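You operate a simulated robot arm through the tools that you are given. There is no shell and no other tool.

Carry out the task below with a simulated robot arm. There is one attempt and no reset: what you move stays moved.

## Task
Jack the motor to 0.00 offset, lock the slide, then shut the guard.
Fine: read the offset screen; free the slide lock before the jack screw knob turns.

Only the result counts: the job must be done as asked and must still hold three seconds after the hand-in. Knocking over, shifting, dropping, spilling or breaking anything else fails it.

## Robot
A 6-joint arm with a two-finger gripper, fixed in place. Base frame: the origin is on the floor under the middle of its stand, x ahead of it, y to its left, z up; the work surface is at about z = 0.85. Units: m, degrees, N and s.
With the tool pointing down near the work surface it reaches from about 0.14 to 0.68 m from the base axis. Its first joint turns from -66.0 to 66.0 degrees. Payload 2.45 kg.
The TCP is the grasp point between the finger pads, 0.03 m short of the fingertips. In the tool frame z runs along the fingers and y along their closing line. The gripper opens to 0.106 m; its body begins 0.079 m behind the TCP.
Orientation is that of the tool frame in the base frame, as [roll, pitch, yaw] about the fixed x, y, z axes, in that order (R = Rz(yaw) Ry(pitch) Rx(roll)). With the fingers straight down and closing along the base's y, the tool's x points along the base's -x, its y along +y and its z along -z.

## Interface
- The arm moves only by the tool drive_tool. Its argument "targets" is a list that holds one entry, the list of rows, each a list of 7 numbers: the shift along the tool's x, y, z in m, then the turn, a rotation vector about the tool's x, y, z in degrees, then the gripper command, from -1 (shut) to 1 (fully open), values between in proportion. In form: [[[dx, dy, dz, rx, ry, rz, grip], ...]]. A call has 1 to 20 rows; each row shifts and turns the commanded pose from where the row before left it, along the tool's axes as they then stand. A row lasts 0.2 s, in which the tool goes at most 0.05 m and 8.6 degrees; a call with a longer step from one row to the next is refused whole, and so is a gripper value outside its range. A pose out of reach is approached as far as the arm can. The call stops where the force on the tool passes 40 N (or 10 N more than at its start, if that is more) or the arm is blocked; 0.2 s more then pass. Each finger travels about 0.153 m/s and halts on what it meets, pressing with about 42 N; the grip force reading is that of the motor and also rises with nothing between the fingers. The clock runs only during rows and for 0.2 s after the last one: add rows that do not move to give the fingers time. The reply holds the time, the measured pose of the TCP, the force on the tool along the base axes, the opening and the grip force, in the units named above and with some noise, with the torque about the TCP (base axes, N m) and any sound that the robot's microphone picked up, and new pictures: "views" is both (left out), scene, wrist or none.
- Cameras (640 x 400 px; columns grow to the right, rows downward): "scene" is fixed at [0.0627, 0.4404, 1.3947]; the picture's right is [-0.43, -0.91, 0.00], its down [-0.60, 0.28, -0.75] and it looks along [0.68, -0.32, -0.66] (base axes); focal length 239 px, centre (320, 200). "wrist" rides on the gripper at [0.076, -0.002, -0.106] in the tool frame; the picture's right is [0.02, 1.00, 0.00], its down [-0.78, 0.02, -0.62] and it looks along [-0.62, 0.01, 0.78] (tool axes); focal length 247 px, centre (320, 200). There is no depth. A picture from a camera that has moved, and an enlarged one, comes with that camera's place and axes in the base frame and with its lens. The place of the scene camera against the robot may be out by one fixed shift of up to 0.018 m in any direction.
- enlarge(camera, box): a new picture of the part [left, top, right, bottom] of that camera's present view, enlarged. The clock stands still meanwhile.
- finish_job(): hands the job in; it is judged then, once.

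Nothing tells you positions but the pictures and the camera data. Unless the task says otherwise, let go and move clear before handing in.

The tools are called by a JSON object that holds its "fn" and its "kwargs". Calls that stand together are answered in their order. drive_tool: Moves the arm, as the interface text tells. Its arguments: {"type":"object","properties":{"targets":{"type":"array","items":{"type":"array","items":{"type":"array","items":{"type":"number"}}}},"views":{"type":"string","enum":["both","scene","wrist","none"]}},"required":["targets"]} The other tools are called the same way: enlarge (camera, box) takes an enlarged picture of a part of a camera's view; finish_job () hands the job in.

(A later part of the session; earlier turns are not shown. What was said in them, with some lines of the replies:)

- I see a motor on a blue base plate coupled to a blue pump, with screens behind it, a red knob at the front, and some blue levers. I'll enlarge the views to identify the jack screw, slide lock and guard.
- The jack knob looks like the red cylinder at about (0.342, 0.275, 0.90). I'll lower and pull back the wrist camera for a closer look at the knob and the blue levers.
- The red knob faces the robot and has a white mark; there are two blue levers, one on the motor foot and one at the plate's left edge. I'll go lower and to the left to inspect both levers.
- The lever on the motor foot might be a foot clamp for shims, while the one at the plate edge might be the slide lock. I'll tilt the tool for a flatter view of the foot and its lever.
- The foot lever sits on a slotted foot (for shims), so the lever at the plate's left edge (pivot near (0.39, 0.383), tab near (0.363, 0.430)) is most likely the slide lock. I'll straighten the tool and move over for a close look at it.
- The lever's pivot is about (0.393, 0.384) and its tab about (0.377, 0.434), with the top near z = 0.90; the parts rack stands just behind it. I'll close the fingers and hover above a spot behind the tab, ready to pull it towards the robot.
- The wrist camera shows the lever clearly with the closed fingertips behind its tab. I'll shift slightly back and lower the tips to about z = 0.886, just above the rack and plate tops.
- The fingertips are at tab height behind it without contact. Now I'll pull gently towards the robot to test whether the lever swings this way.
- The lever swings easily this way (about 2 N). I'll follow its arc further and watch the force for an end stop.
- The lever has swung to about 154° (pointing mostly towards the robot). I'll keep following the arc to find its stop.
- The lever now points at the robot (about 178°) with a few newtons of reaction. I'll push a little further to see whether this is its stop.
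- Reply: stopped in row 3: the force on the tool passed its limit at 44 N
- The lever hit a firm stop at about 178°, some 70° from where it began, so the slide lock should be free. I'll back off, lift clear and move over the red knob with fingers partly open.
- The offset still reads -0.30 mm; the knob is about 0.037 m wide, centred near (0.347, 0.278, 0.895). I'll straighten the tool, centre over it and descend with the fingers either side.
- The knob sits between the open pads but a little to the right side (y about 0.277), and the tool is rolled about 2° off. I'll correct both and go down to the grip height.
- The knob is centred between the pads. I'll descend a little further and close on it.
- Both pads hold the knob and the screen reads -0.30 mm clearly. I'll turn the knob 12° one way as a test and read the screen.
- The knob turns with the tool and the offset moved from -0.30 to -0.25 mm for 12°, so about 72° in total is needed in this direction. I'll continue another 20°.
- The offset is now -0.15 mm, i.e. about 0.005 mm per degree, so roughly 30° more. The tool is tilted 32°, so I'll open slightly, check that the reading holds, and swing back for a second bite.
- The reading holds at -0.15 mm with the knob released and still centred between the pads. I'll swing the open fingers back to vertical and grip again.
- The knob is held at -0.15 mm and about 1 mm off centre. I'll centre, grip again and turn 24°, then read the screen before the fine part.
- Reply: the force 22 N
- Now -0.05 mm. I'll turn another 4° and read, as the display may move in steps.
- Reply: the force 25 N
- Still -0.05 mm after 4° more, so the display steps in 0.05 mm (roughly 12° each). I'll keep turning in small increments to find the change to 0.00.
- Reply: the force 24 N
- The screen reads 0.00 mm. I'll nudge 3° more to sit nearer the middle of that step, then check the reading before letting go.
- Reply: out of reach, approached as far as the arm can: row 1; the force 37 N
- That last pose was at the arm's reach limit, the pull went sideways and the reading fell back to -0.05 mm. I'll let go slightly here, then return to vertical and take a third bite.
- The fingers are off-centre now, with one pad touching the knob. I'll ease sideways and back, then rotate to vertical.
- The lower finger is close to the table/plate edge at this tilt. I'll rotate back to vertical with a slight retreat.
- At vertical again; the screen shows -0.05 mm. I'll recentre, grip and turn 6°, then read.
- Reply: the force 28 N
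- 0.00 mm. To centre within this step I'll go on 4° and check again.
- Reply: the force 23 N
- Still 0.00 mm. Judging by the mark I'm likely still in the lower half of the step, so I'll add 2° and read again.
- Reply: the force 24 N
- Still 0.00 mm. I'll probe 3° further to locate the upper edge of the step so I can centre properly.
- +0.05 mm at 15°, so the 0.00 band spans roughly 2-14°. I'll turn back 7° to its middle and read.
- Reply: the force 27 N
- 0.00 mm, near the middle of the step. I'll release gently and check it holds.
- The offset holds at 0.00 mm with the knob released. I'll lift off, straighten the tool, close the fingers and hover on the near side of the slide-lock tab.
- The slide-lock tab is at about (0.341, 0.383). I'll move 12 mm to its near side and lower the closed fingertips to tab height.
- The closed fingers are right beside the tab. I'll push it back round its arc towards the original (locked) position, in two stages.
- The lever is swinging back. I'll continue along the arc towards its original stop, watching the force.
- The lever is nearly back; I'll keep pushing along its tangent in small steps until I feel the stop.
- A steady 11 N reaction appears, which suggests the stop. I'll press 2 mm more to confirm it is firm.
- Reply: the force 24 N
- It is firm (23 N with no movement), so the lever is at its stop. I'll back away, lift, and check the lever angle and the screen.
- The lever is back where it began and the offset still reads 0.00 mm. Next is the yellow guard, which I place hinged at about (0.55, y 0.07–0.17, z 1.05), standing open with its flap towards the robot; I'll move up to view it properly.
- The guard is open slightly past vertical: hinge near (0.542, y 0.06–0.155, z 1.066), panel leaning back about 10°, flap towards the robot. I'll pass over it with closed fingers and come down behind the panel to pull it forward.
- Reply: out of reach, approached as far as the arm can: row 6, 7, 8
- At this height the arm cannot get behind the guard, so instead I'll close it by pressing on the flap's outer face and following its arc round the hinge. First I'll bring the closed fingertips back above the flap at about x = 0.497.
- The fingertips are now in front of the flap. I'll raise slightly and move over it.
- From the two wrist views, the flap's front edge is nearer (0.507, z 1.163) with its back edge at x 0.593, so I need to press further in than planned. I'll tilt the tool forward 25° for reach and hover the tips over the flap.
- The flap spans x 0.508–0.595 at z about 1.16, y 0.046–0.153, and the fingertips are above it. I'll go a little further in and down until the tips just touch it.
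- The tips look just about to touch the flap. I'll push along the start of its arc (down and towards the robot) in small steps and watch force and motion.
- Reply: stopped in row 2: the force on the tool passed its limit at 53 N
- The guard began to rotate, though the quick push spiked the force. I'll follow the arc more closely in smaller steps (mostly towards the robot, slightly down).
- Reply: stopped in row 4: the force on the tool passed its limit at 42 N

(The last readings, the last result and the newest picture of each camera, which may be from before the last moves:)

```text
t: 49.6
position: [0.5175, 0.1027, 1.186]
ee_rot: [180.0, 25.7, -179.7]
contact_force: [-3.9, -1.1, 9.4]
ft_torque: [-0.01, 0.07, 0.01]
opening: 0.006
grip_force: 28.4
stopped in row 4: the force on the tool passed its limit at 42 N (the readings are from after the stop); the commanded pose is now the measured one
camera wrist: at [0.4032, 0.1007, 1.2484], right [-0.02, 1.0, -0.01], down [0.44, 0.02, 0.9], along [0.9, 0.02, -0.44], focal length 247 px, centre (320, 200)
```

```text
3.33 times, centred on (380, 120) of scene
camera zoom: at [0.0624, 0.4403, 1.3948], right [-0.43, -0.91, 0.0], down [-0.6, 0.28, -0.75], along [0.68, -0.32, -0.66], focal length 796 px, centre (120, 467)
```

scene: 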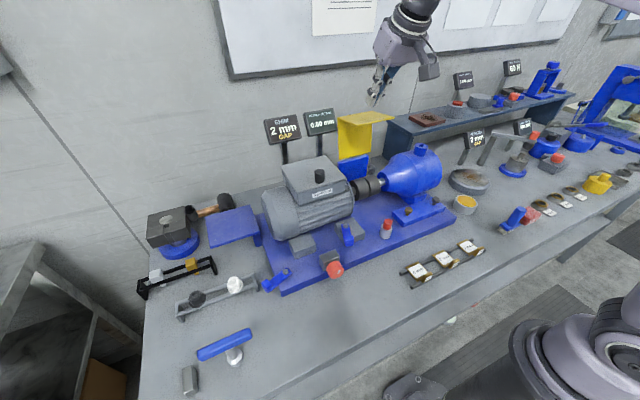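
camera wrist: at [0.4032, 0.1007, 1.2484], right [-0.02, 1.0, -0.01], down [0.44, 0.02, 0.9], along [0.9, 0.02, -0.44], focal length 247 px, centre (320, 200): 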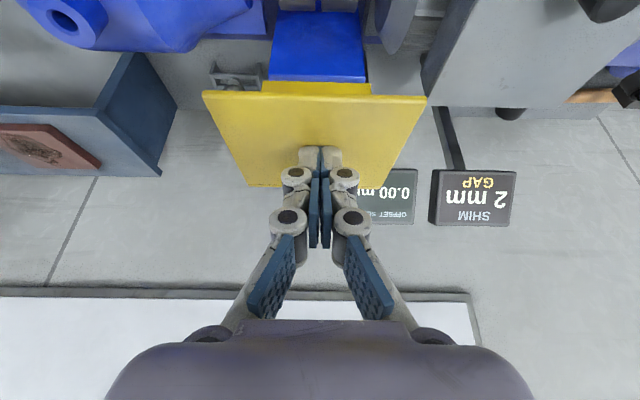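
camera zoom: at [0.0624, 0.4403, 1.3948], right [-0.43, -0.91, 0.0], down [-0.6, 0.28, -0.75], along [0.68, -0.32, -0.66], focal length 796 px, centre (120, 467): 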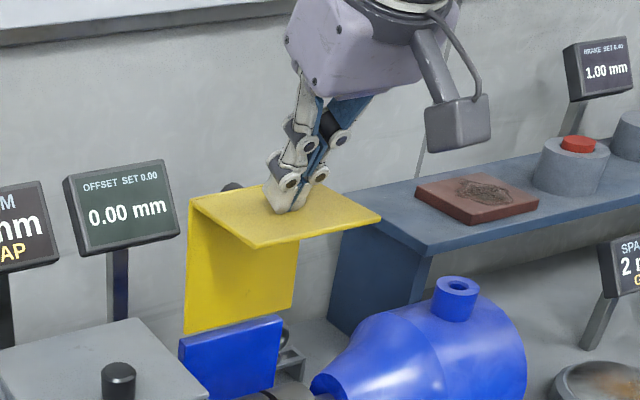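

The guard is turning steadily (flap now tipping down at the front). I'll slow down to keep the force low and continue along the arc.

{"fn": "drive_tool", "kwargs": {"targets": [[[0.0015, 0, 0.0004, 0, 0, 0, -1], [0.0015, 0, 0.0004, 0, 0, 0, -1], [0.0015, 0, 0.0004, 0, 0, 0, -1], [0.0015, 0, 0.0004, 0, 0, 0, -1], [0.0015, 0, 0.0004, 0, 0, 0, -1], [0.0015, 0, 0.0004, 0, 0, 0, -1], [0.0015, 0, 0.0004, 0, 0, 0, -1], [0.0015, 0, 0.0004, 0, 0, 0, -1]]], "views": "wrist"}}

{"fn": "enlarge", "kwargs": {"camera": "scene", "box": [300, 60, 460, 180]}}

```text
t: 50.8
position: [0.5119, 0.1034, 1.1831]
ee_rot: [-179.9, 25.5, -179.7]
contact_force: [-5.8, -0.6, 11.9]
ft_torque: [0.02, 0.17, -0.03]
opening: 0.006
grip_force: 28.4
stopped in row 5: the force on the tool passed its limit at 41 N (the readings are from after the stop); the commanded pose is now the measured one
camera wrist: at [0.397, 0.1007, 1.2449], right [-0.02, 1.0, -0.01], down [0.44, 0.02, 0.9], along [0.9, 0.02, -0.44], focal length 247 px, centre (320, 200)
```

wrist: 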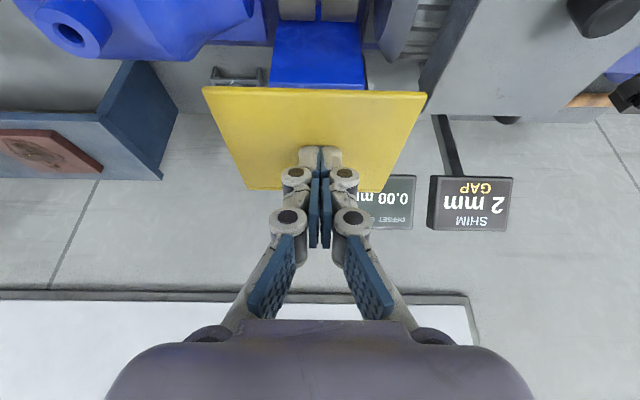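

```text
3.33 times, centred on (380, 120) of scene
camera zoom: at [0.0623, 0.4403, 1.3948], right [-0.43, -0.91, 0.0], down [-0.6, 0.28, -0.75], along [0.68, -0.32, -0.66], focal length 796 px, centre (120, 467)
```

zoom: 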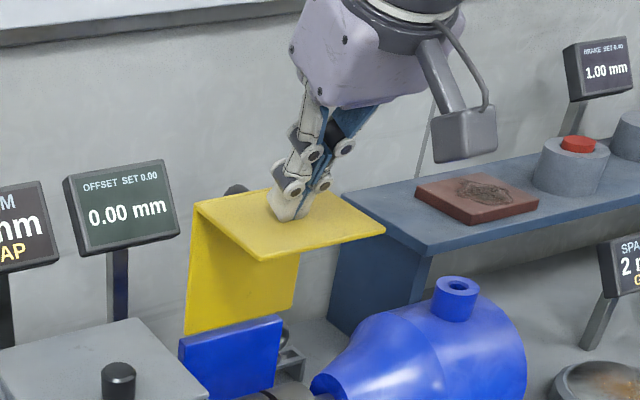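

The measured motion shows the contact point circling a hinge near (0.572, 1.044); I was pressing into the hinge rather than along the arc. I'll now follow that circle accurately.

{"fn": "drive_tool", "kwargs": {"targets": [[[0.0042, 0, 0.0003, 0, 0, 0, -1], [0.0042, 0, 0.0003, 0, 0, 0, -1], [0.0042, 0, 0.0006, 0, 0, 0, -1], [0.0042, 0, 0.0006, 0, 0, 0, -1], [0.0041, 0, 0.0009, 0, 0, 0, -1], [0.0041, 0, 0.0009, 0, 0, 0, -1]]], "views": "wrist"}}

{"fn": "enlarge", "kwargs": {"camera": "scene", "box": [300, 60, 460, 180]}}

```text
t: 52.2
position: [0.4909, 0.1036, 1.1689]
ee_rot: [-179.8, 25.5, -179.6]
contact_force: [-17.7, 1.2, 20.4]
ft_torque: [0.0, 0.43, 0.02]
opening: 0.0059
grip_force: 28.3
camera wrist: at [0.3758, 0.1007, 1.2304], right [-0.02, 1.0, -0.01], down [0.44, 0.02, 0.9], along [0.9, 0.02, -0.44], focal length 247 px, centre (320, 200)
```

wrist: 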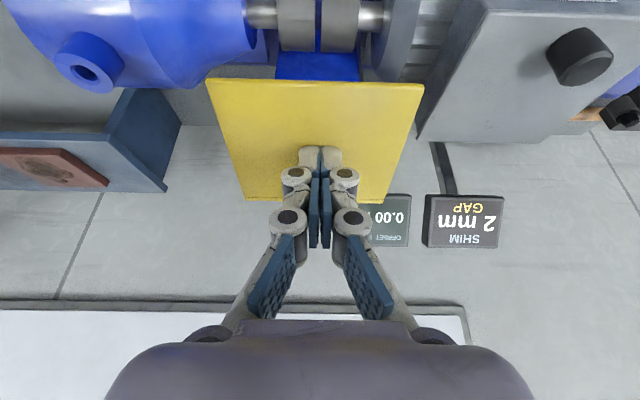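

```text
3.33 times, centred on (380, 120) of scene
camera zoom: at [0.0618, 0.4403, 1.3948], right [-0.43, -0.91, 0.0], down [-0.6, 0.28, -0.75], along [0.68, -0.32, -0.66], focal length 796 px, centre (120, 467)
```

zoom: 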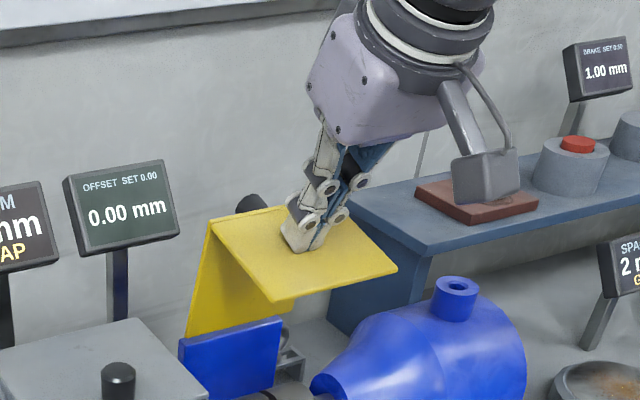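

The guard now turns with almost no tangential resistance; the remaining force is only radial, so the hinge is a little lower and further back (about (0.576, 1.036)). I'll correct the arc and continue.

{"fn": "drive_tool", "kwargs": {"targets": [[[0.0046, 0, 0.0002, 0, 0, 0, -1], [0.0044, 0, 0.0011, 0, 0, 0, -1], [0.0043, 0, 0.0015, 0, 0, 0, -1], [0.0043, 0, 0.0015, 0, 0, 0, -1], [0.0042, 0, 0.0017, 0, 0, 0, -1], [0.0042, 0, 0.0017, 0, 0, 0, -1], [0.004, 0, 0.002, 0, 0, 0, -1]]], "views": "wrist"}}

{"fn": "enlarge", "kwargs": {"camera": "scene", "box": [300, 60, 460, 180]}}

```text
t: 53.8
position: [0.4684, 0.1023, 1.1452]
ee_rot: [-179.9, 25.6, -179.8]
contact_force: [-3.6, -0.1, 3.1]
ft_torque: [-0.04, 0.02, 0.0]
opening: 0.006
grip_force: 28.5
camera wrist: at [0.3536, 0.1006, 1.2081], right [-0.02, 1.0, -0.01], down [0.44, 0.02, 0.9], along [0.9, 0.02, -0.44], focal length 247 px, centre (320, 200)
```

wrist: 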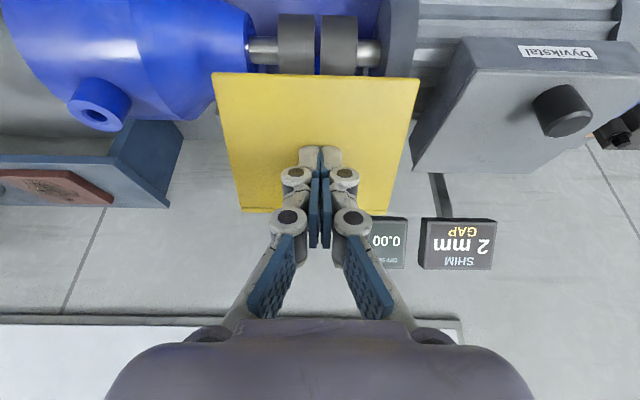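

```text
3.33 times, centred on (380, 120) of scene
camera zoom: at [0.0625, 0.4404, 1.3947], right [-0.43, -0.91, 0.0], down [-0.6, 0.28, -0.75], along [0.68, -0.32, -0.66], focal length 796 px, centre (120, 467)
```

zoom: 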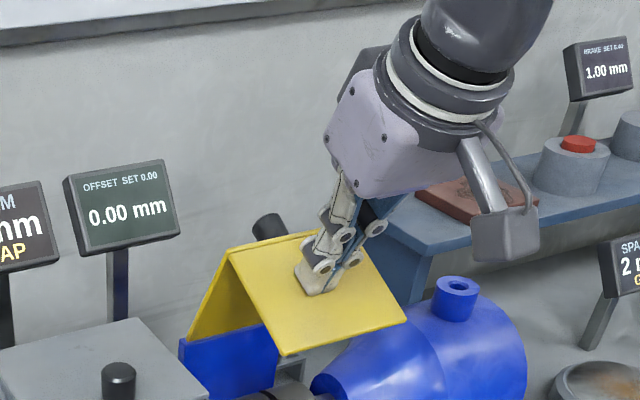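

Over halfway with only a few newtons. I'll continue along the arc with the contact now on the fingertip's front corner.

{"fn": "drive_tool", "kwargs": {"targets": [[[0.004, 0, 0.0015, 0, 0, 0, -1], [0.004, 0, 0.0016, 0, 0, 0, -1], [0.0039, 0, 0.0018, 0, 0, 0, -1], [0.0039, 0, 0.0019, 0, 0, 0, -1], [0.0037, 0, 0.0021, 0, 0, 0, -1], [0.0037, 0, 0.0022, 0, 0, 0, -1]]], "views": "wrist"}}

{"fn": "enlarge", "kwargs": {"camera": "scene", "box": [300, 60, 460, 180]}}

```text
t: 55.2
position: [0.4514, 0.1018, 1.1256]
ee_rot: [-180.0, 25.5, -179.8]
contact_force: [-14.0, -0.6, 10.1]
ft_torque: [-0.02, 0.06, -0.01]
opening: 0.006
grip_force: 28.1
camera wrist: at [0.3366, 0.1006, 1.1884], right [-0.02, 1.0, -0.01], down [0.44, 0.02, 0.9], along [0.9, 0.02, -0.44], focal length 247 px, centre (320, 200)
```

wrist: 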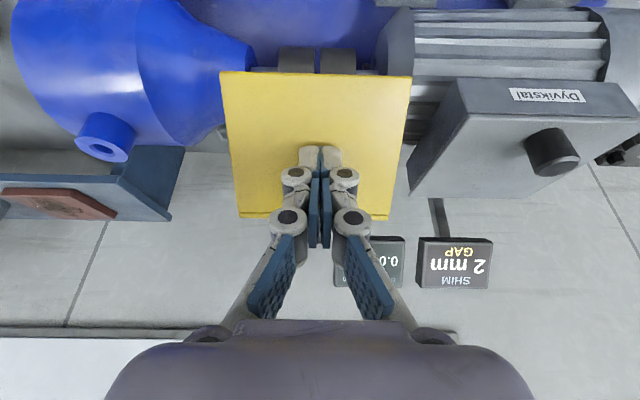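

```text
3.33 times, centred on (380, 120) of scene
camera zoom: at [0.0621, 0.4403, 1.3948], right [-0.43, -0.91, 0.0], down [-0.6, 0.28, -0.75], along [0.68, -0.32, -0.66], focal length 796 px, centre (120, 467)
```

zoom: 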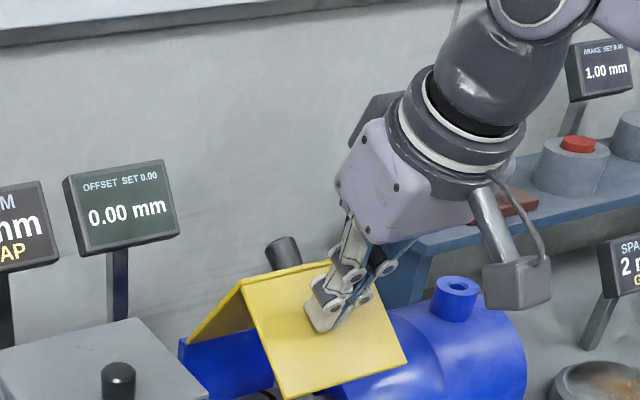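

The guard keeps closing. I'll ease the radial pressure slightly and carry on.

{"fn": "drive_tool", "kwargs": {"targets": [[[0.004, 0, 0.0015, 0, 0, 0, -1], [0.0036, 0, 0.0023, 0, 0, 0, -1], [0.0034, 0, 0.0025, 0, 0, 0, -1], [0.0034, 0, 0.0026, 0, 0, 0, -1], [0.0032, 0, 0.0027, 0, 0, 0, -1], [0.0032, 0, 0.0028, 0, 0, 0, -1], [0.003, 0, 0.003, 0, 0, 0, -1], [0.003, 0, 0.003, 0, 0, 0, -1]]], "views": "wrist"}}

{"fn": "enlarge", "kwargs": {"camera": "scene", "box": [300, 60, 460, 180]}}

```text
t: 57.0
position: [0.4353, 0.1031, 1.0947]
ee_rot: [-179.9, 25.4, -179.7]
contact_force: [-22.6, -0.9, 7.3]
ft_torque: [-0.01, 0.27, -0.07]
opening: 0.006
grip_force: 28.3
camera wrist: at [0.321, 0.1007, 1.1584], right [-0.02, 1.0, -0.01], down [0.44, 0.02, 0.9], along [0.9, 0.02, -0.44], focal length 247 px, centre (320, 200)
```

wrist: 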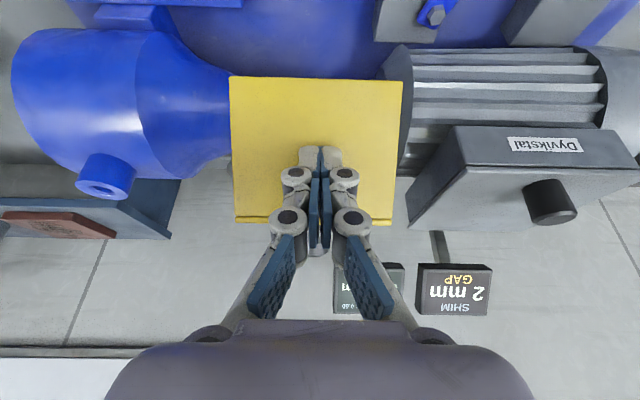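

```text
3.33 times, centred on (380, 120) of scene
camera zoom: at [0.0619, 0.4403, 1.3948], right [-0.43, -0.91, 0.0], down [-0.6, 0.28, -0.75], along [0.68, -0.32, -0.66], focal length 796 px, centre (120, 467)
```

zoom: 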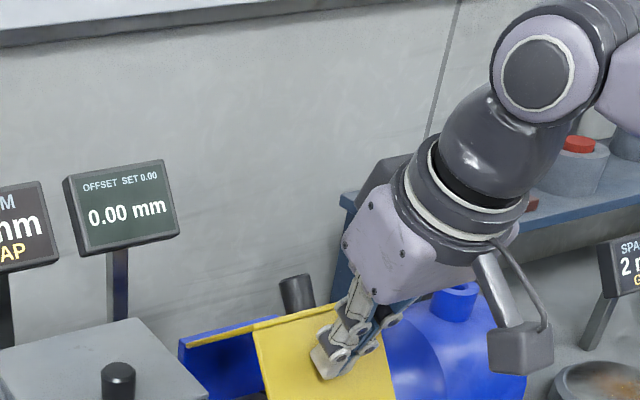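

Nearly shut now. I'll ease outward by about a millimetre and follow the last part of the arc.

{"fn": "drive_tool", "kwargs": {"targets": [[[0.0036, 0, 0.0024, 0, 0, 0, -1], [0.0028, 0, 0.0032, 0, 0, 0, -1], [0.0026, 0, 0.0034, 0, 0, 0, -1], [0.0026, 0, 0.0034, 0, 0, 0, -1], [0.0023, 0, 0.0035, 0, 0, 0, -1], [0.0023, 0, 0.0036, 0, 0, 0, -1]]], "views": "wrist"}}

{"fn": "enlarge", "kwargs": {"camera": "scene", "box": [300, 80, 460, 200]}}

```text
t: 58.4
position: [0.4288, 0.1035, 1.0713]
ee_rot: [-179.9, 25.4, -179.7]
contact_force: [-20.7, 4.8, 2.9]
ft_torque: [0.11, 0.34, 0.06]
opening: 0.006
grip_force: 28.5
camera wrist: at [0.3148, 0.1006, 1.1339], right [-0.02, 1.0, -0.01], down [0.44, 0.02, 0.9], along [0.9, 0.02, -0.44], focal length 247 px, centre (320, 200)
```

wrist: 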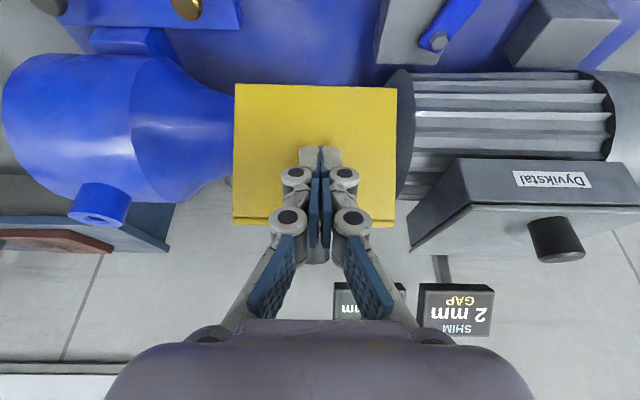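

```text
3.33 times, centred on (380, 140) of scene
camera zoom: at [0.062, 0.4405, 1.3947], right [-0.43, -0.91, 0.0], down [-0.6, 0.28, -0.75], along [0.68, -0.32, -0.66], focal length 796 px, centre (120, 400)
```

zoom: 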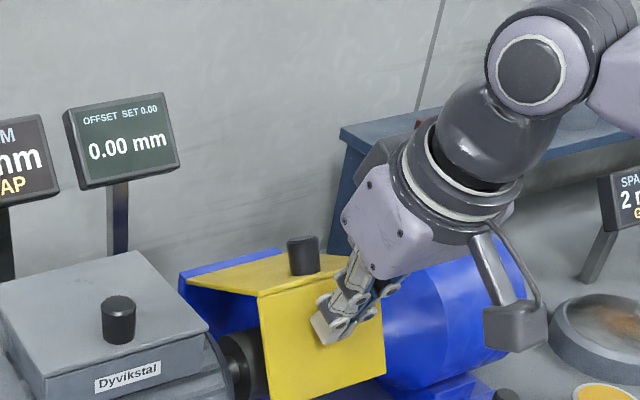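

The flap is within about 25° of shut, and a black handle knob is visible on the guard's outer face. I'll continue the arc another 12° with a slight outward correction.

{"fn": "drive_tool", "kwargs": {"targets": [[[0.0031, 0, 0.0032, 0, 0, 0, -1], [0.0023, 0, 0.0036, 0, 0, 0, -1], [0.002, 0, 0.0037, 0, 0, 0, -1], [0.002, 0, 0.0038, 0, 0, 0, -1], [0.0018, 0, 0.0039, 0, 0, 0, -1], [0.0018, 0, 0.0039, 0, 0, 0, -1]]], "views": "wrist"}}

{"fn": "enlarge", "kwargs": {"camera": "scene", "box": [300, 80, 460, 200]}}

```text
t: 59.8
position: [0.4281, 0.102, 1.0455]
ee_rot: [-179.9, 25.4, -179.8]
contact_force: [-14.6, 3.0, -0.8]
ft_torque: [0.04, 0.33, 0.05]
opening: 0.0059
grip_force: 28.5
camera wrist: at [0.3134, 0.1003, 1.1083], right [-0.02, 1.0, -0.01], down [0.44, 0.02, 0.9], along [0.9, 0.02, -0.44], focal length 247 px, centre (320, 200)
```

wrist: 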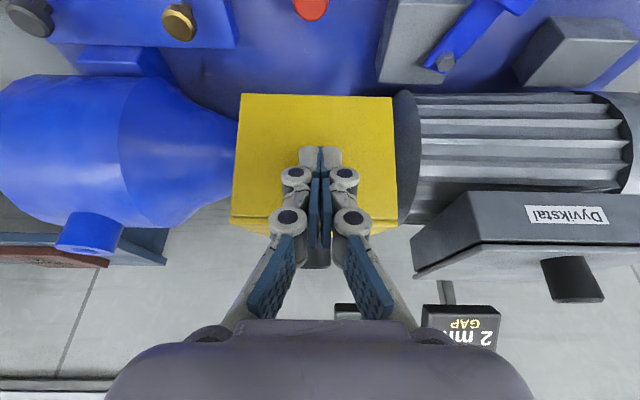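

```text
3.33 times, centred on (380, 140) of scene
camera zoom: at [0.0623, 0.4405, 1.3947], right [-0.43, -0.91, 0.0], down [-0.6, 0.28, -0.75], along [0.68, -0.32, -0.66], focal length 796 px, centre (120, 400)
```

zoom: 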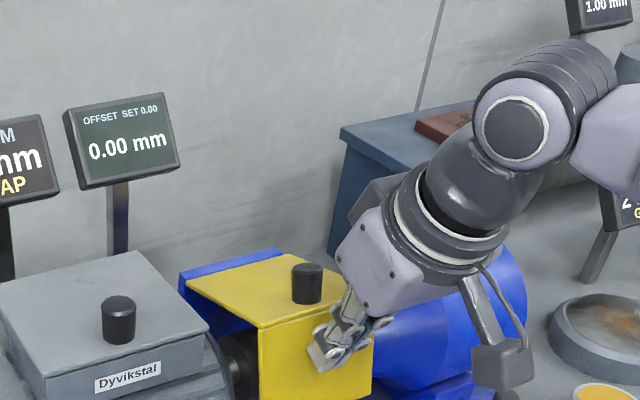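

Only about 12° left. I'll continue until I feel the closed stop.

{"fn": "drive_tool", "kwargs": {"targets": [[[0.0017, 0, 0.0038, 0, 0, 0, -1], [0.0013, 0, 0.0041, 0, 0, 0, -1], [0.0011, 0, 0.0042, 0, 0, 0, -1], [0.001, 0, 0.0042, 0, 0, 0, -1], [0.0008, 0, 0.0042, 0, 0, 0, -1]]], "views": "wrist"}}

{"fn": "enlarge", "kwargs": {"camera": "scene", "box": [300, 80, 460, 200]}}

```text
t: 61.0
position: [0.4303, 0.1027, 1.0253]
ee_rot: [-179.9, 25.4, -179.7]
contact_force: [-17.2, 0.3, -4.3]
ft_torque: [0.03, 0.41, 0.01]
opening: 0.0057
grip_force: 28.4
camera wrist: at [0.3164, 0.1003, 1.0875], right [-0.02, 1.0, -0.01], down [0.44, 0.02, 0.9], along [0.9, 0.02, -0.44], focal length 247 px, centre (320, 200)
```

wrist: 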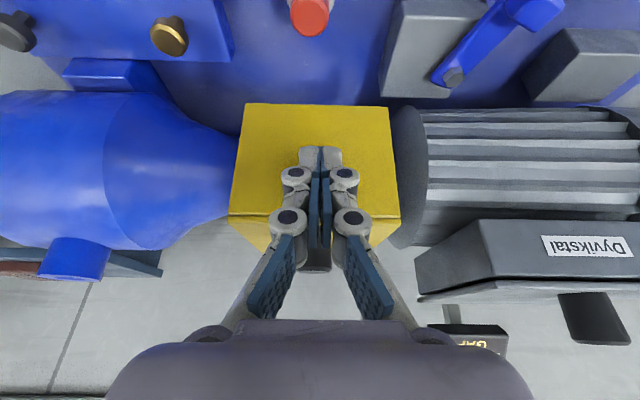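

```text
3.33 times, centred on (380, 140) of scene
camera zoom: at [0.0623, 0.4404, 1.3947], right [-0.43, -0.91, 0.0], down [-0.6, 0.28, -0.75], along [0.68, -0.32, -0.66], focal length 796 px, centre (120, 400)
```

zoom: 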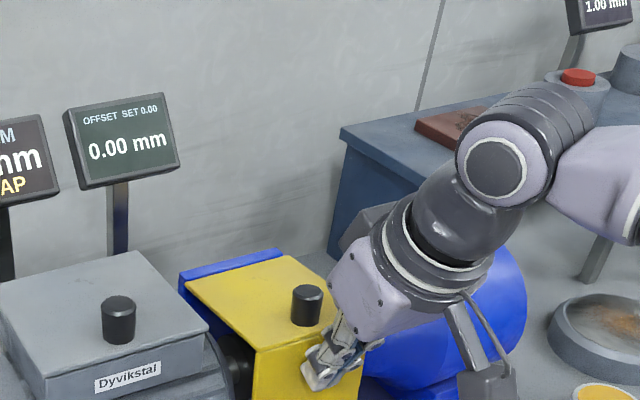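

It looks almost fully shut. I'll follow the arc a few millimetres more to feel for the stop.

{"fn": "drive_tool", "kwargs": {"targets": [[[0.0006, 0, 0.0038, 0, 0, 0, -1], [0.0005, 0, 0.0038, 0, 0, 0, -1], [0, 0, 0, 0, 0, 0, -1]]], "views": "wrist"}}

{"fn": "enlarge", "kwargs": {"camera": "scene", "box": [300, 100, 460, 220]}}

```text
t: 61.8
position: [0.4333, 0.1035, 1.0184]
ee_rot: [-179.9, 25.2, -179.7]
contact_force: [-19.4, -0.5, -6.2]
ft_torque: [0.0, 0.52, -0.06]
opening: 0.0058
grip_force: 28.6
camera wrist: at [0.3185, 0.1003, 1.0802], right [-0.02, 1.0, -0.01], down [0.44, 0.02, 0.9], along [0.9, 0.02, -0.44], focal length 247 px, centre (320, 200)
```

wrist: 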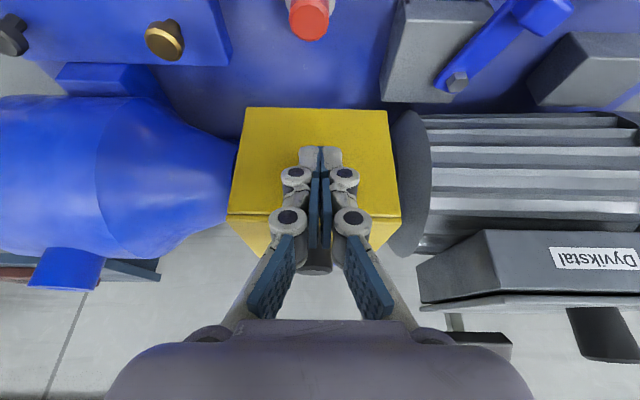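

```text
3.33 times, centred on (380, 160) of scene
camera zoom: at [0.0622, 0.4404, 1.3948], right [-0.43, -0.91, 0.0], down [-0.6, 0.28, -0.75], along [0.68, -0.32, -0.66], focal length 796 px, centre (120, 333)
```

zoom: 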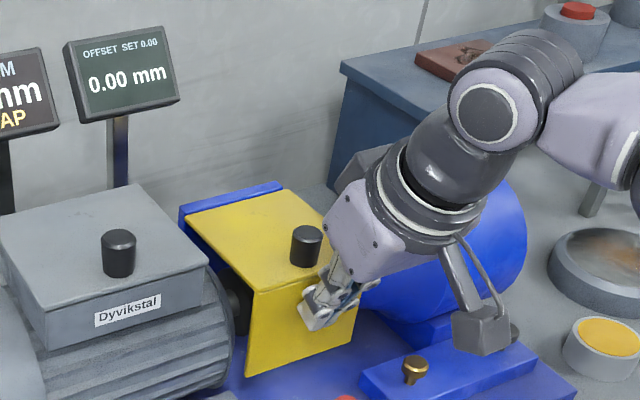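

The guard looks closed or within a few degrees of it. I'll back the fingers off the flap, rise and look from above to judge the remaining gap.

{"fn": "drive_tool", "kwargs": {"targets": [[[0.02, 0, -0.01, 0, 0, 0, -1], [0.02, 0, -0.02, 0, 0, 0, -1], [0, 0, -0.045, 0, 0, 0, -1], [0, 0, -0.045, 0, 8.4, 0, -1], [0, 0, -0.04, 0, 8.4, 0, -1], [0, 0, -0.03, 0, 8.4, 0, -1], [0, 0, 0, 0, 0, 0, 1], [0, 0, 0, 0, 0, 0, 1]]], "views": "both"}}

{"fn": "enlarge", "kwargs": {"camera": "scene", "box": [300, 100, 460, 220]}}

{"fn": "enlarge", "kwargs": {"camera": "wrist", "box": [200, 120, 440, 300]}}

```text
t: 63.6
position: [0.3305, 0.1013, 1.1772]
ee_rot: [-179.9, 0.3, -179.7]
contact_force: [-0.1, 0.6, 0.7]
ft_torque: [0.0, 0.03, -0.01]
opening: 0.1058
grip_force: 0.2
camera wrist: at [0.253, 0.1001, 1.2824], right [-0.03, 1.0, 0.0], down [0.78, 0.02, 0.63], along [0.63, 0.02, -0.78], focal length 247 px, centre (320, 200)
```

scene: 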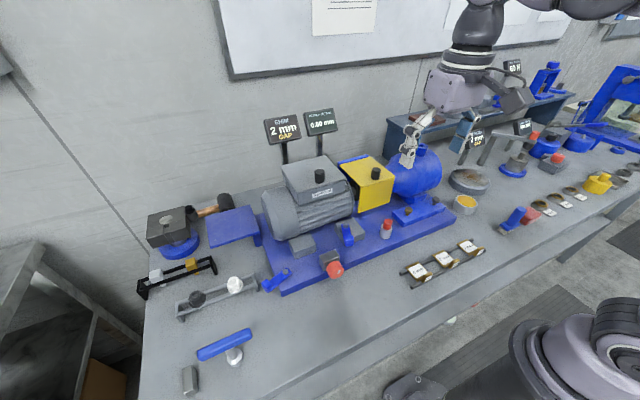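
wrist: 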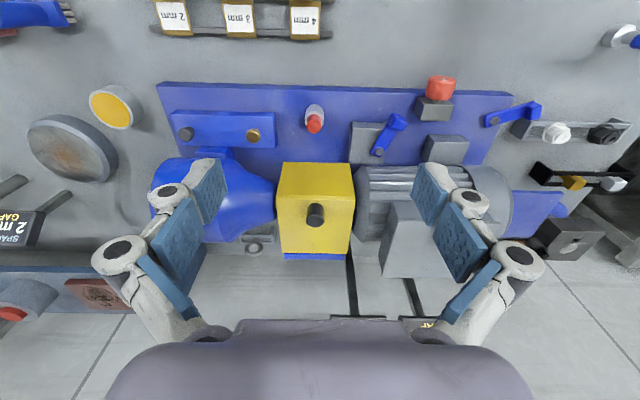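

```text
3.33 times, centred on (380, 160) of scene
camera zoom: at [0.0627, 0.4404, 1.3947], right [-0.43, -0.91, 0.0], down [-0.6, 0.28, -0.75], along [0.68, -0.32, -0.66], focal length 796 px, centre (120, 333)
```

zoom: 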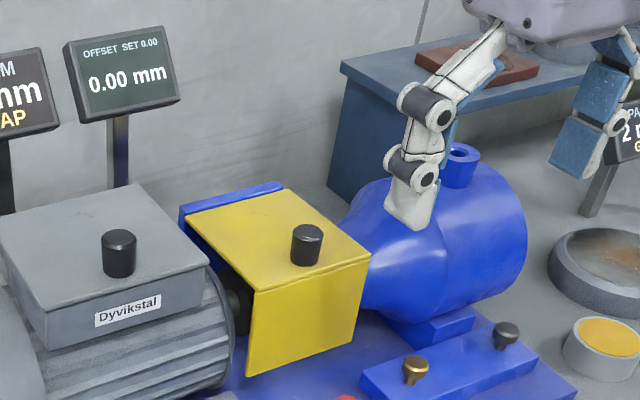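

```text
2.22 times, centred on (320, 210) of wrist
camera zoom: at [0.253, 0.1001, 1.2824], right [-0.03, 1.0, 0.0], down [0.78, 0.02, 0.63], along [0.63, 0.02, -0.78], focal length 549 px, centre (320, 178)
```

zoom: 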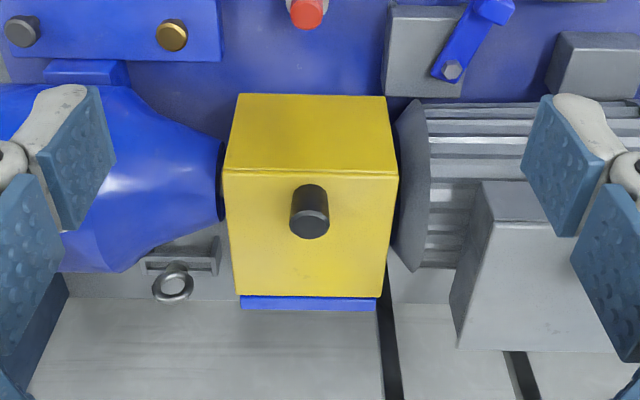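

The guard stayed put and looks level (panel at z about 1.02, flap vertical). To be sure it is fully shut I'll press down gently on its top beside the black handle.

{"fn": "drive_tool", "kwargs": {"targets": [[[-0.035, 0.01, 0, 0, 0, 0, -1], [-0.04, 0.01, 0, 0, 0, 0, -1], [-0.04, 0.01, 0, 0, 0, 0, -1], [-0.03, 0, 0.02, 0, 0, 0, -1], [0, 0, 0.04, 0, 0, 0, -1], [0, 0, 0.03, 0, 0, 0, -1], [0, 0, 0, 0, 0, 0, -1]]], "views": "both"}}

{"fn": "enlarge", "kwargs": {"camera": "scene", "box": [300, 100, 460, 220]}}

{"fn": "enlarge", "kwargs": {"camera": "wrist", "box": [220, 80, 420, 230]}}

```text
t: 65.2
position: [0.4764, 0.1338, 1.0874]
ee_rot: [-179.9, 0.5, -179.7]
contact_force: [0.0, -0.4, 0.9]
ft_torque: [-0.03, -0.03, 0.01]
opening: 0.0001
grip_force: 28.4
camera wrist: at [0.3991, 0.1307, 1.192], right [-0.03, 1.0, 0.0], down [0.78, 0.02, 0.63], along [0.63, 0.02, -0.78], focal length 247 px, centre (320, 200)
```

scene: 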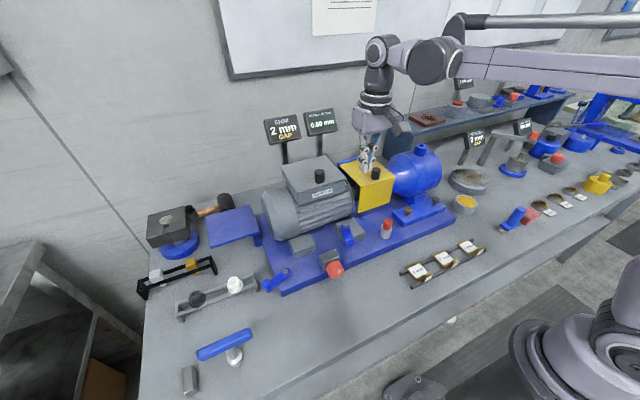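
wrist: 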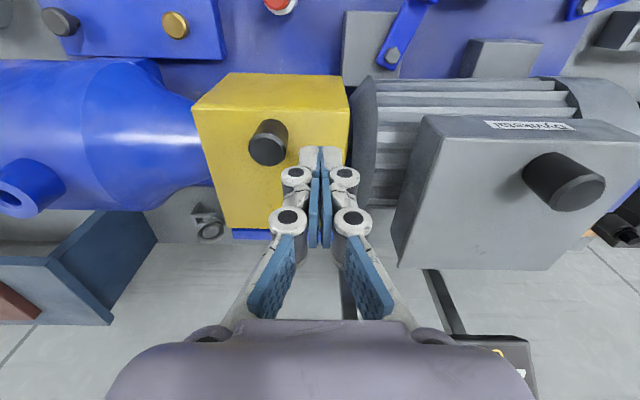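

```text
3.33 times, centred on (380, 160) of scene
camera zoom: at [0.0627, 0.4404, 1.3947], right [-0.43, -0.91, 0.0], down [-0.6, 0.28, -0.75], along [0.68, -0.32, -0.66], focal length 796 px, centre (120, 333)
```

zoom: 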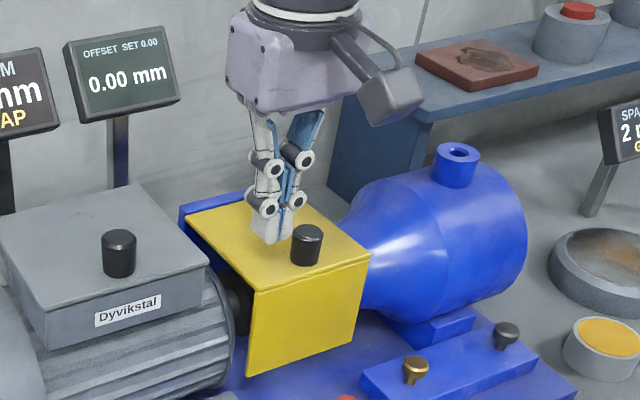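

```text
2.67 times, centred on (320, 155) of wrist
camera zoom: at [0.3991, 0.1307, 1.192], right [-0.03, 1.0, 0.0], down [0.78, 0.02, 0.63], along [0.63, 0.02, -0.78], focal length 659 px, centre (320, 320)
```

zoom: 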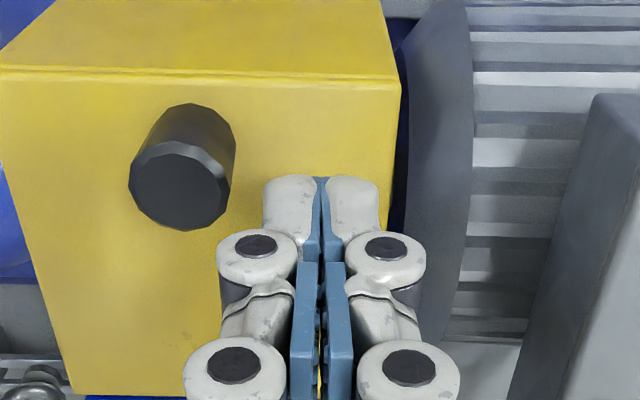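

The fingertips are above the guard's top, clear of the handle and the motor. I'll lower in small steps until there is a firm reaction.

{"fn": "drive_tool", "kwargs": {"targets": [[[0, 0, 0.012, 0, 0, 0, -1], [0, 0, 0.012, 0, 0, 0, -1], [0, 0, 0.005, 0, 0, 0, -1], [0, 0, 0.003, 0, 0, 0, -1], [0, 0, 0.002, 0, 0, 0, -1], [0, 0, 0.002, 0, 0, 0, -1]]], "views": "none"}}

```text
t: 66.7
position: [0.4745, 0.1337, 1.0537]
ee_rot: [-179.9, 0.4, -179.7]
contact_force: [-1.2, 0.7, 13.9]
ft_torque: [-0.01, 0.14, -0.02]
opening: 0.0058
grip_force: 28.4
stopped in row 6: the force on the tool passed its limit at 42 N (the readings are from after the stop); the commanded pose is now the measured one
```

Contact at tip height 1.024 with a firm reaction. I'll press once more in 1 mm steps to see whether it still yields.

{"fn": "drive_tool", "kwargs": {"targets": [[[0, 0, 0.001, 0, 0, 0, -1], [0, 0, 0.001, 0, 0, 0, -1], [0, 0, 0.001, 0, 0, 0, -1], [0, 0, 0.001, 0, 0, 0, -1]]], "views": "both"}}

{"fn": "enlarge", "kwargs": {"camera": "scene", "box": [300, 100, 460, 220]}}

```text
t: 67.3
position: [0.4761, 0.133, 1.0541]
ee_rot: [-179.9, 0.5, -179.6]
contact_force: [-1.3, 0.7, 14.0]
ft_torque: [0.04, 0.16, 0.0]
opening: 0.0061
grip_force: 28.7
stopped in row 2: the force on the tool passed its limit at 43 N (the readings are from after the stop); the commanded pose is now the measured one
camera wrist: at [0.3985, 0.1307, 1.1591], right [-0.03, 1.0, 0.0], down [0.78, 0.02, 0.63], along [0.63, 0.02, -0.78], focal length 247 px, centre (320, 200)
```

scene: 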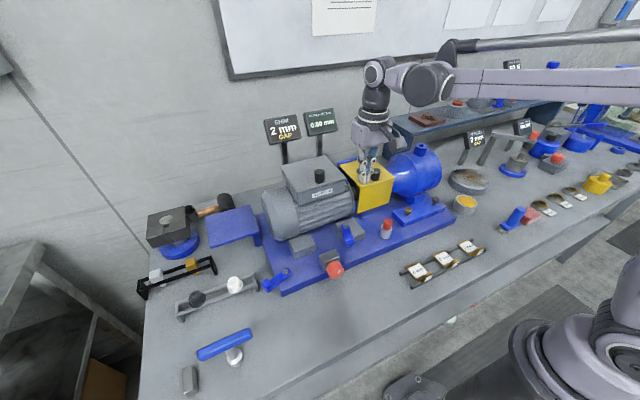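
wrist: 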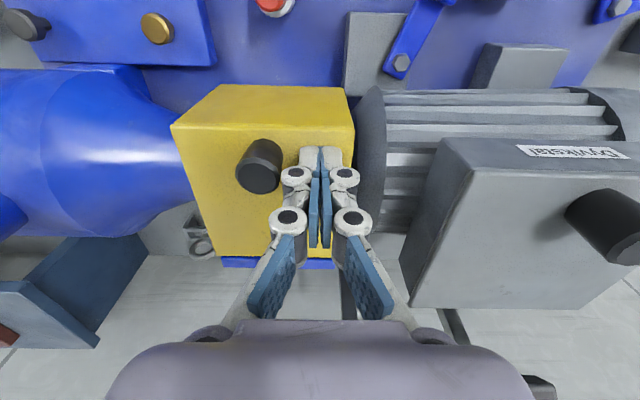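

```text
3.33 times, centred on (380, 160) of scene
camera zoom: at [0.0624, 0.4403, 1.3948], right [-0.43, -0.91, 0.0], down [-0.6, 0.28, -0.75], along [0.68, -0.32, -0.66], focal length 796 px, centre (120, 333)
```

zoom: 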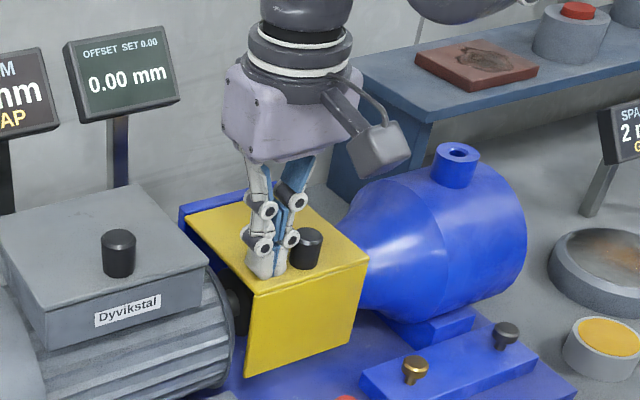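

The guard does not yield at 43 N, so it is against its stop. I'll lift straight up, retreat clear, and check everything.

{"fn": "drive_tool", "kwargs": {"targets": [[[0, 0, -0.04, 0, 0, 0, -1], [0, 0, -0.045, 0, 0, 0, -1], [0.03, 0, -0.035, 0, 0, 0, -1], [0.045, 0, -0.015, 0, 0, 0, -1], [0.045, 0, 0, 0, 0, 0, 0], [0.045, 0, 0, 0, 0, 0, 1], [0.03, 0.02, 0, 0, 0, 0, 1], [0, 0, 0, 0, 0, 0, 1]]], "views": "both"}}

{"fn": "enlarge", "kwargs": {"camera": "scene", "box": [250, 90, 410, 190]}}

{"fn": "enlarge", "kwargs": {"camera": "scene", "box": [240, 140, 480, 300]}}

{"fn": "enlarge", "kwargs": {"camera": "wrist", "box": [200, 60, 520, 260]}}

{"fn": "enlarge", "kwargs": {"camera": "scene", "box": [130, 180, 370, 400]}}

```text
t: 69.1
position: [0.2787, 0.1519, 1.1878]
ee_rot: [180.0, 0.5, -179.7]
contact_force: [0.3, 0.3, -0.2]
ft_torque: [-0.02, 0.01, 0.02]
opening: 0.106
grip_force: 0.0
camera wrist: at [0.2024, 0.1496, 1.292], right [-0.03, 1.0, 0.0], down [0.78, 0.02, 0.63], along [0.63, 0.02, -0.78], focal length 247 px, centre (320, 200)
```

scene: 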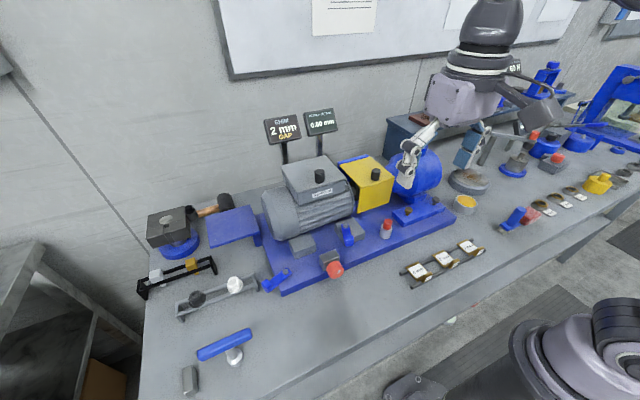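
wrist: 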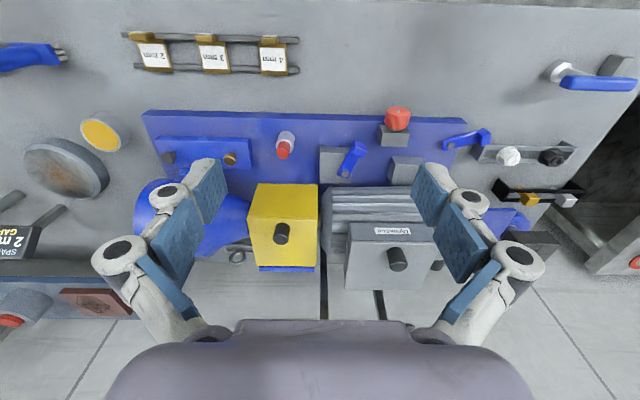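

```text
4.00 times, centred on (330, 140) of scene
camera zoom: at [0.0627, 0.4404, 1.3947], right [-0.43, -0.91, 0.0], down [-0.6, 0.28, -0.75], along [0.68, -0.32, -0.66], focal length 956 px, centre (280, 440)
```

zoom: 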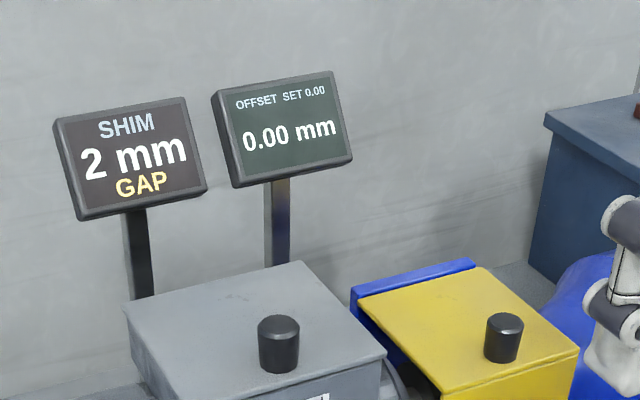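

```text
2.50 times, centred on (360, 220) of scene
camera zoom: at [0.0627, 0.4404, 1.3947], right [-0.43, -0.91, 0.0], down [-0.6, 0.28, -0.75], along [0.68, -0.32, -0.66], focal length 597 px, centre (220, 150)
```

zoom: 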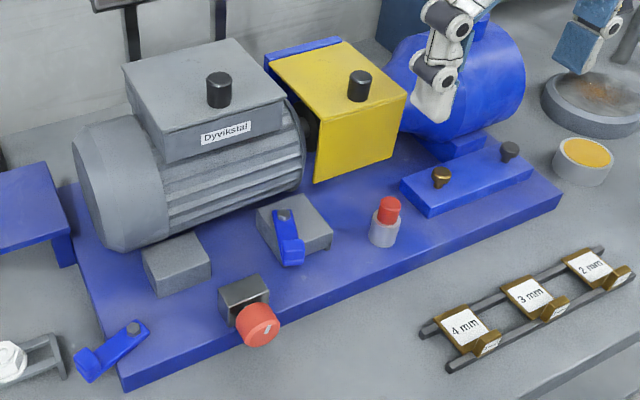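

```text
2.00 times, centred on (360, 160) of wrist
camera zoom: at [0.2024, 0.1496, 1.292], right [-0.03, 1.0, 0.0], down [0.78, 0.02, 0.63], along [0.63, 0.02, -0.78], focal length 494 px, centre (240, 280)
```

zoom: 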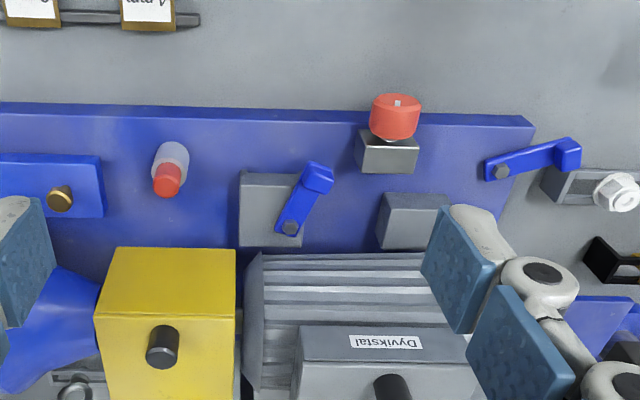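

```text
1.82 times, centred on (250, 290) of scene
camera zoom: at [0.0627, 0.4404, 1.3947], right [-0.43, -0.91, 0.0], down [-0.6, 0.28, -0.75], along [0.68, -0.32, -0.66], focal length 434 px, centre (447, 36)
```

zoom: 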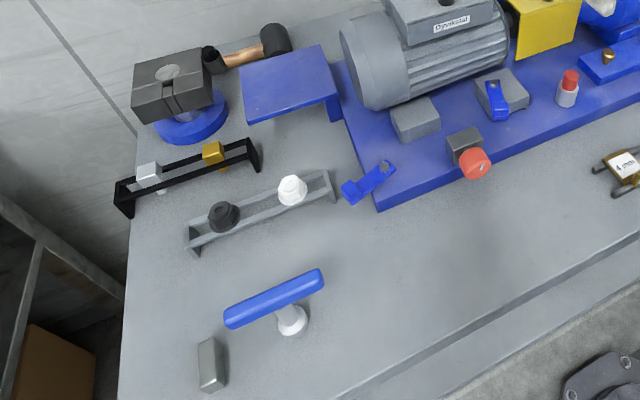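

The screen reads 0.00 mm, the slide-lock lever is back against its original stop, and the yellow guard is shut over the coupling. Nothing else looks disturbed and the arm is clear, so I'll hand the job in.

{"fn": "finish_job", "kwargs": {}}

```text
The job is handed in.
```

I jacked the motor to 0.00 mm, locked the slide again and shut the guard, and the job is handed in. I haven't seen the judge's result.

- **Offset:** I freed the slide lock by swinging the blue lever at the plate's left edge to its stop. I then turned the red jack screw knob until the screen went from -0.30 to 0.00 mm. The display moves in 0.05 mm steps, so I set the knob near the middle of the 0.00 band. It still read 0.00 after I let go, after locking and at the final check.
- **Slide lock:** The lever is back where it started and firm against its stop at about 23 N. I took this lever as the slide lock, and the knob did turn once it was swung clear. I did not try the knob with it locked, before or after.
- **Guard:** The yellow guard is shut over the coupling and did not give under about 43 N pressed on its top.

In the last pictures nothing else looked moved or knocked. The gripper was empty, open and clear of the work at hand-in.
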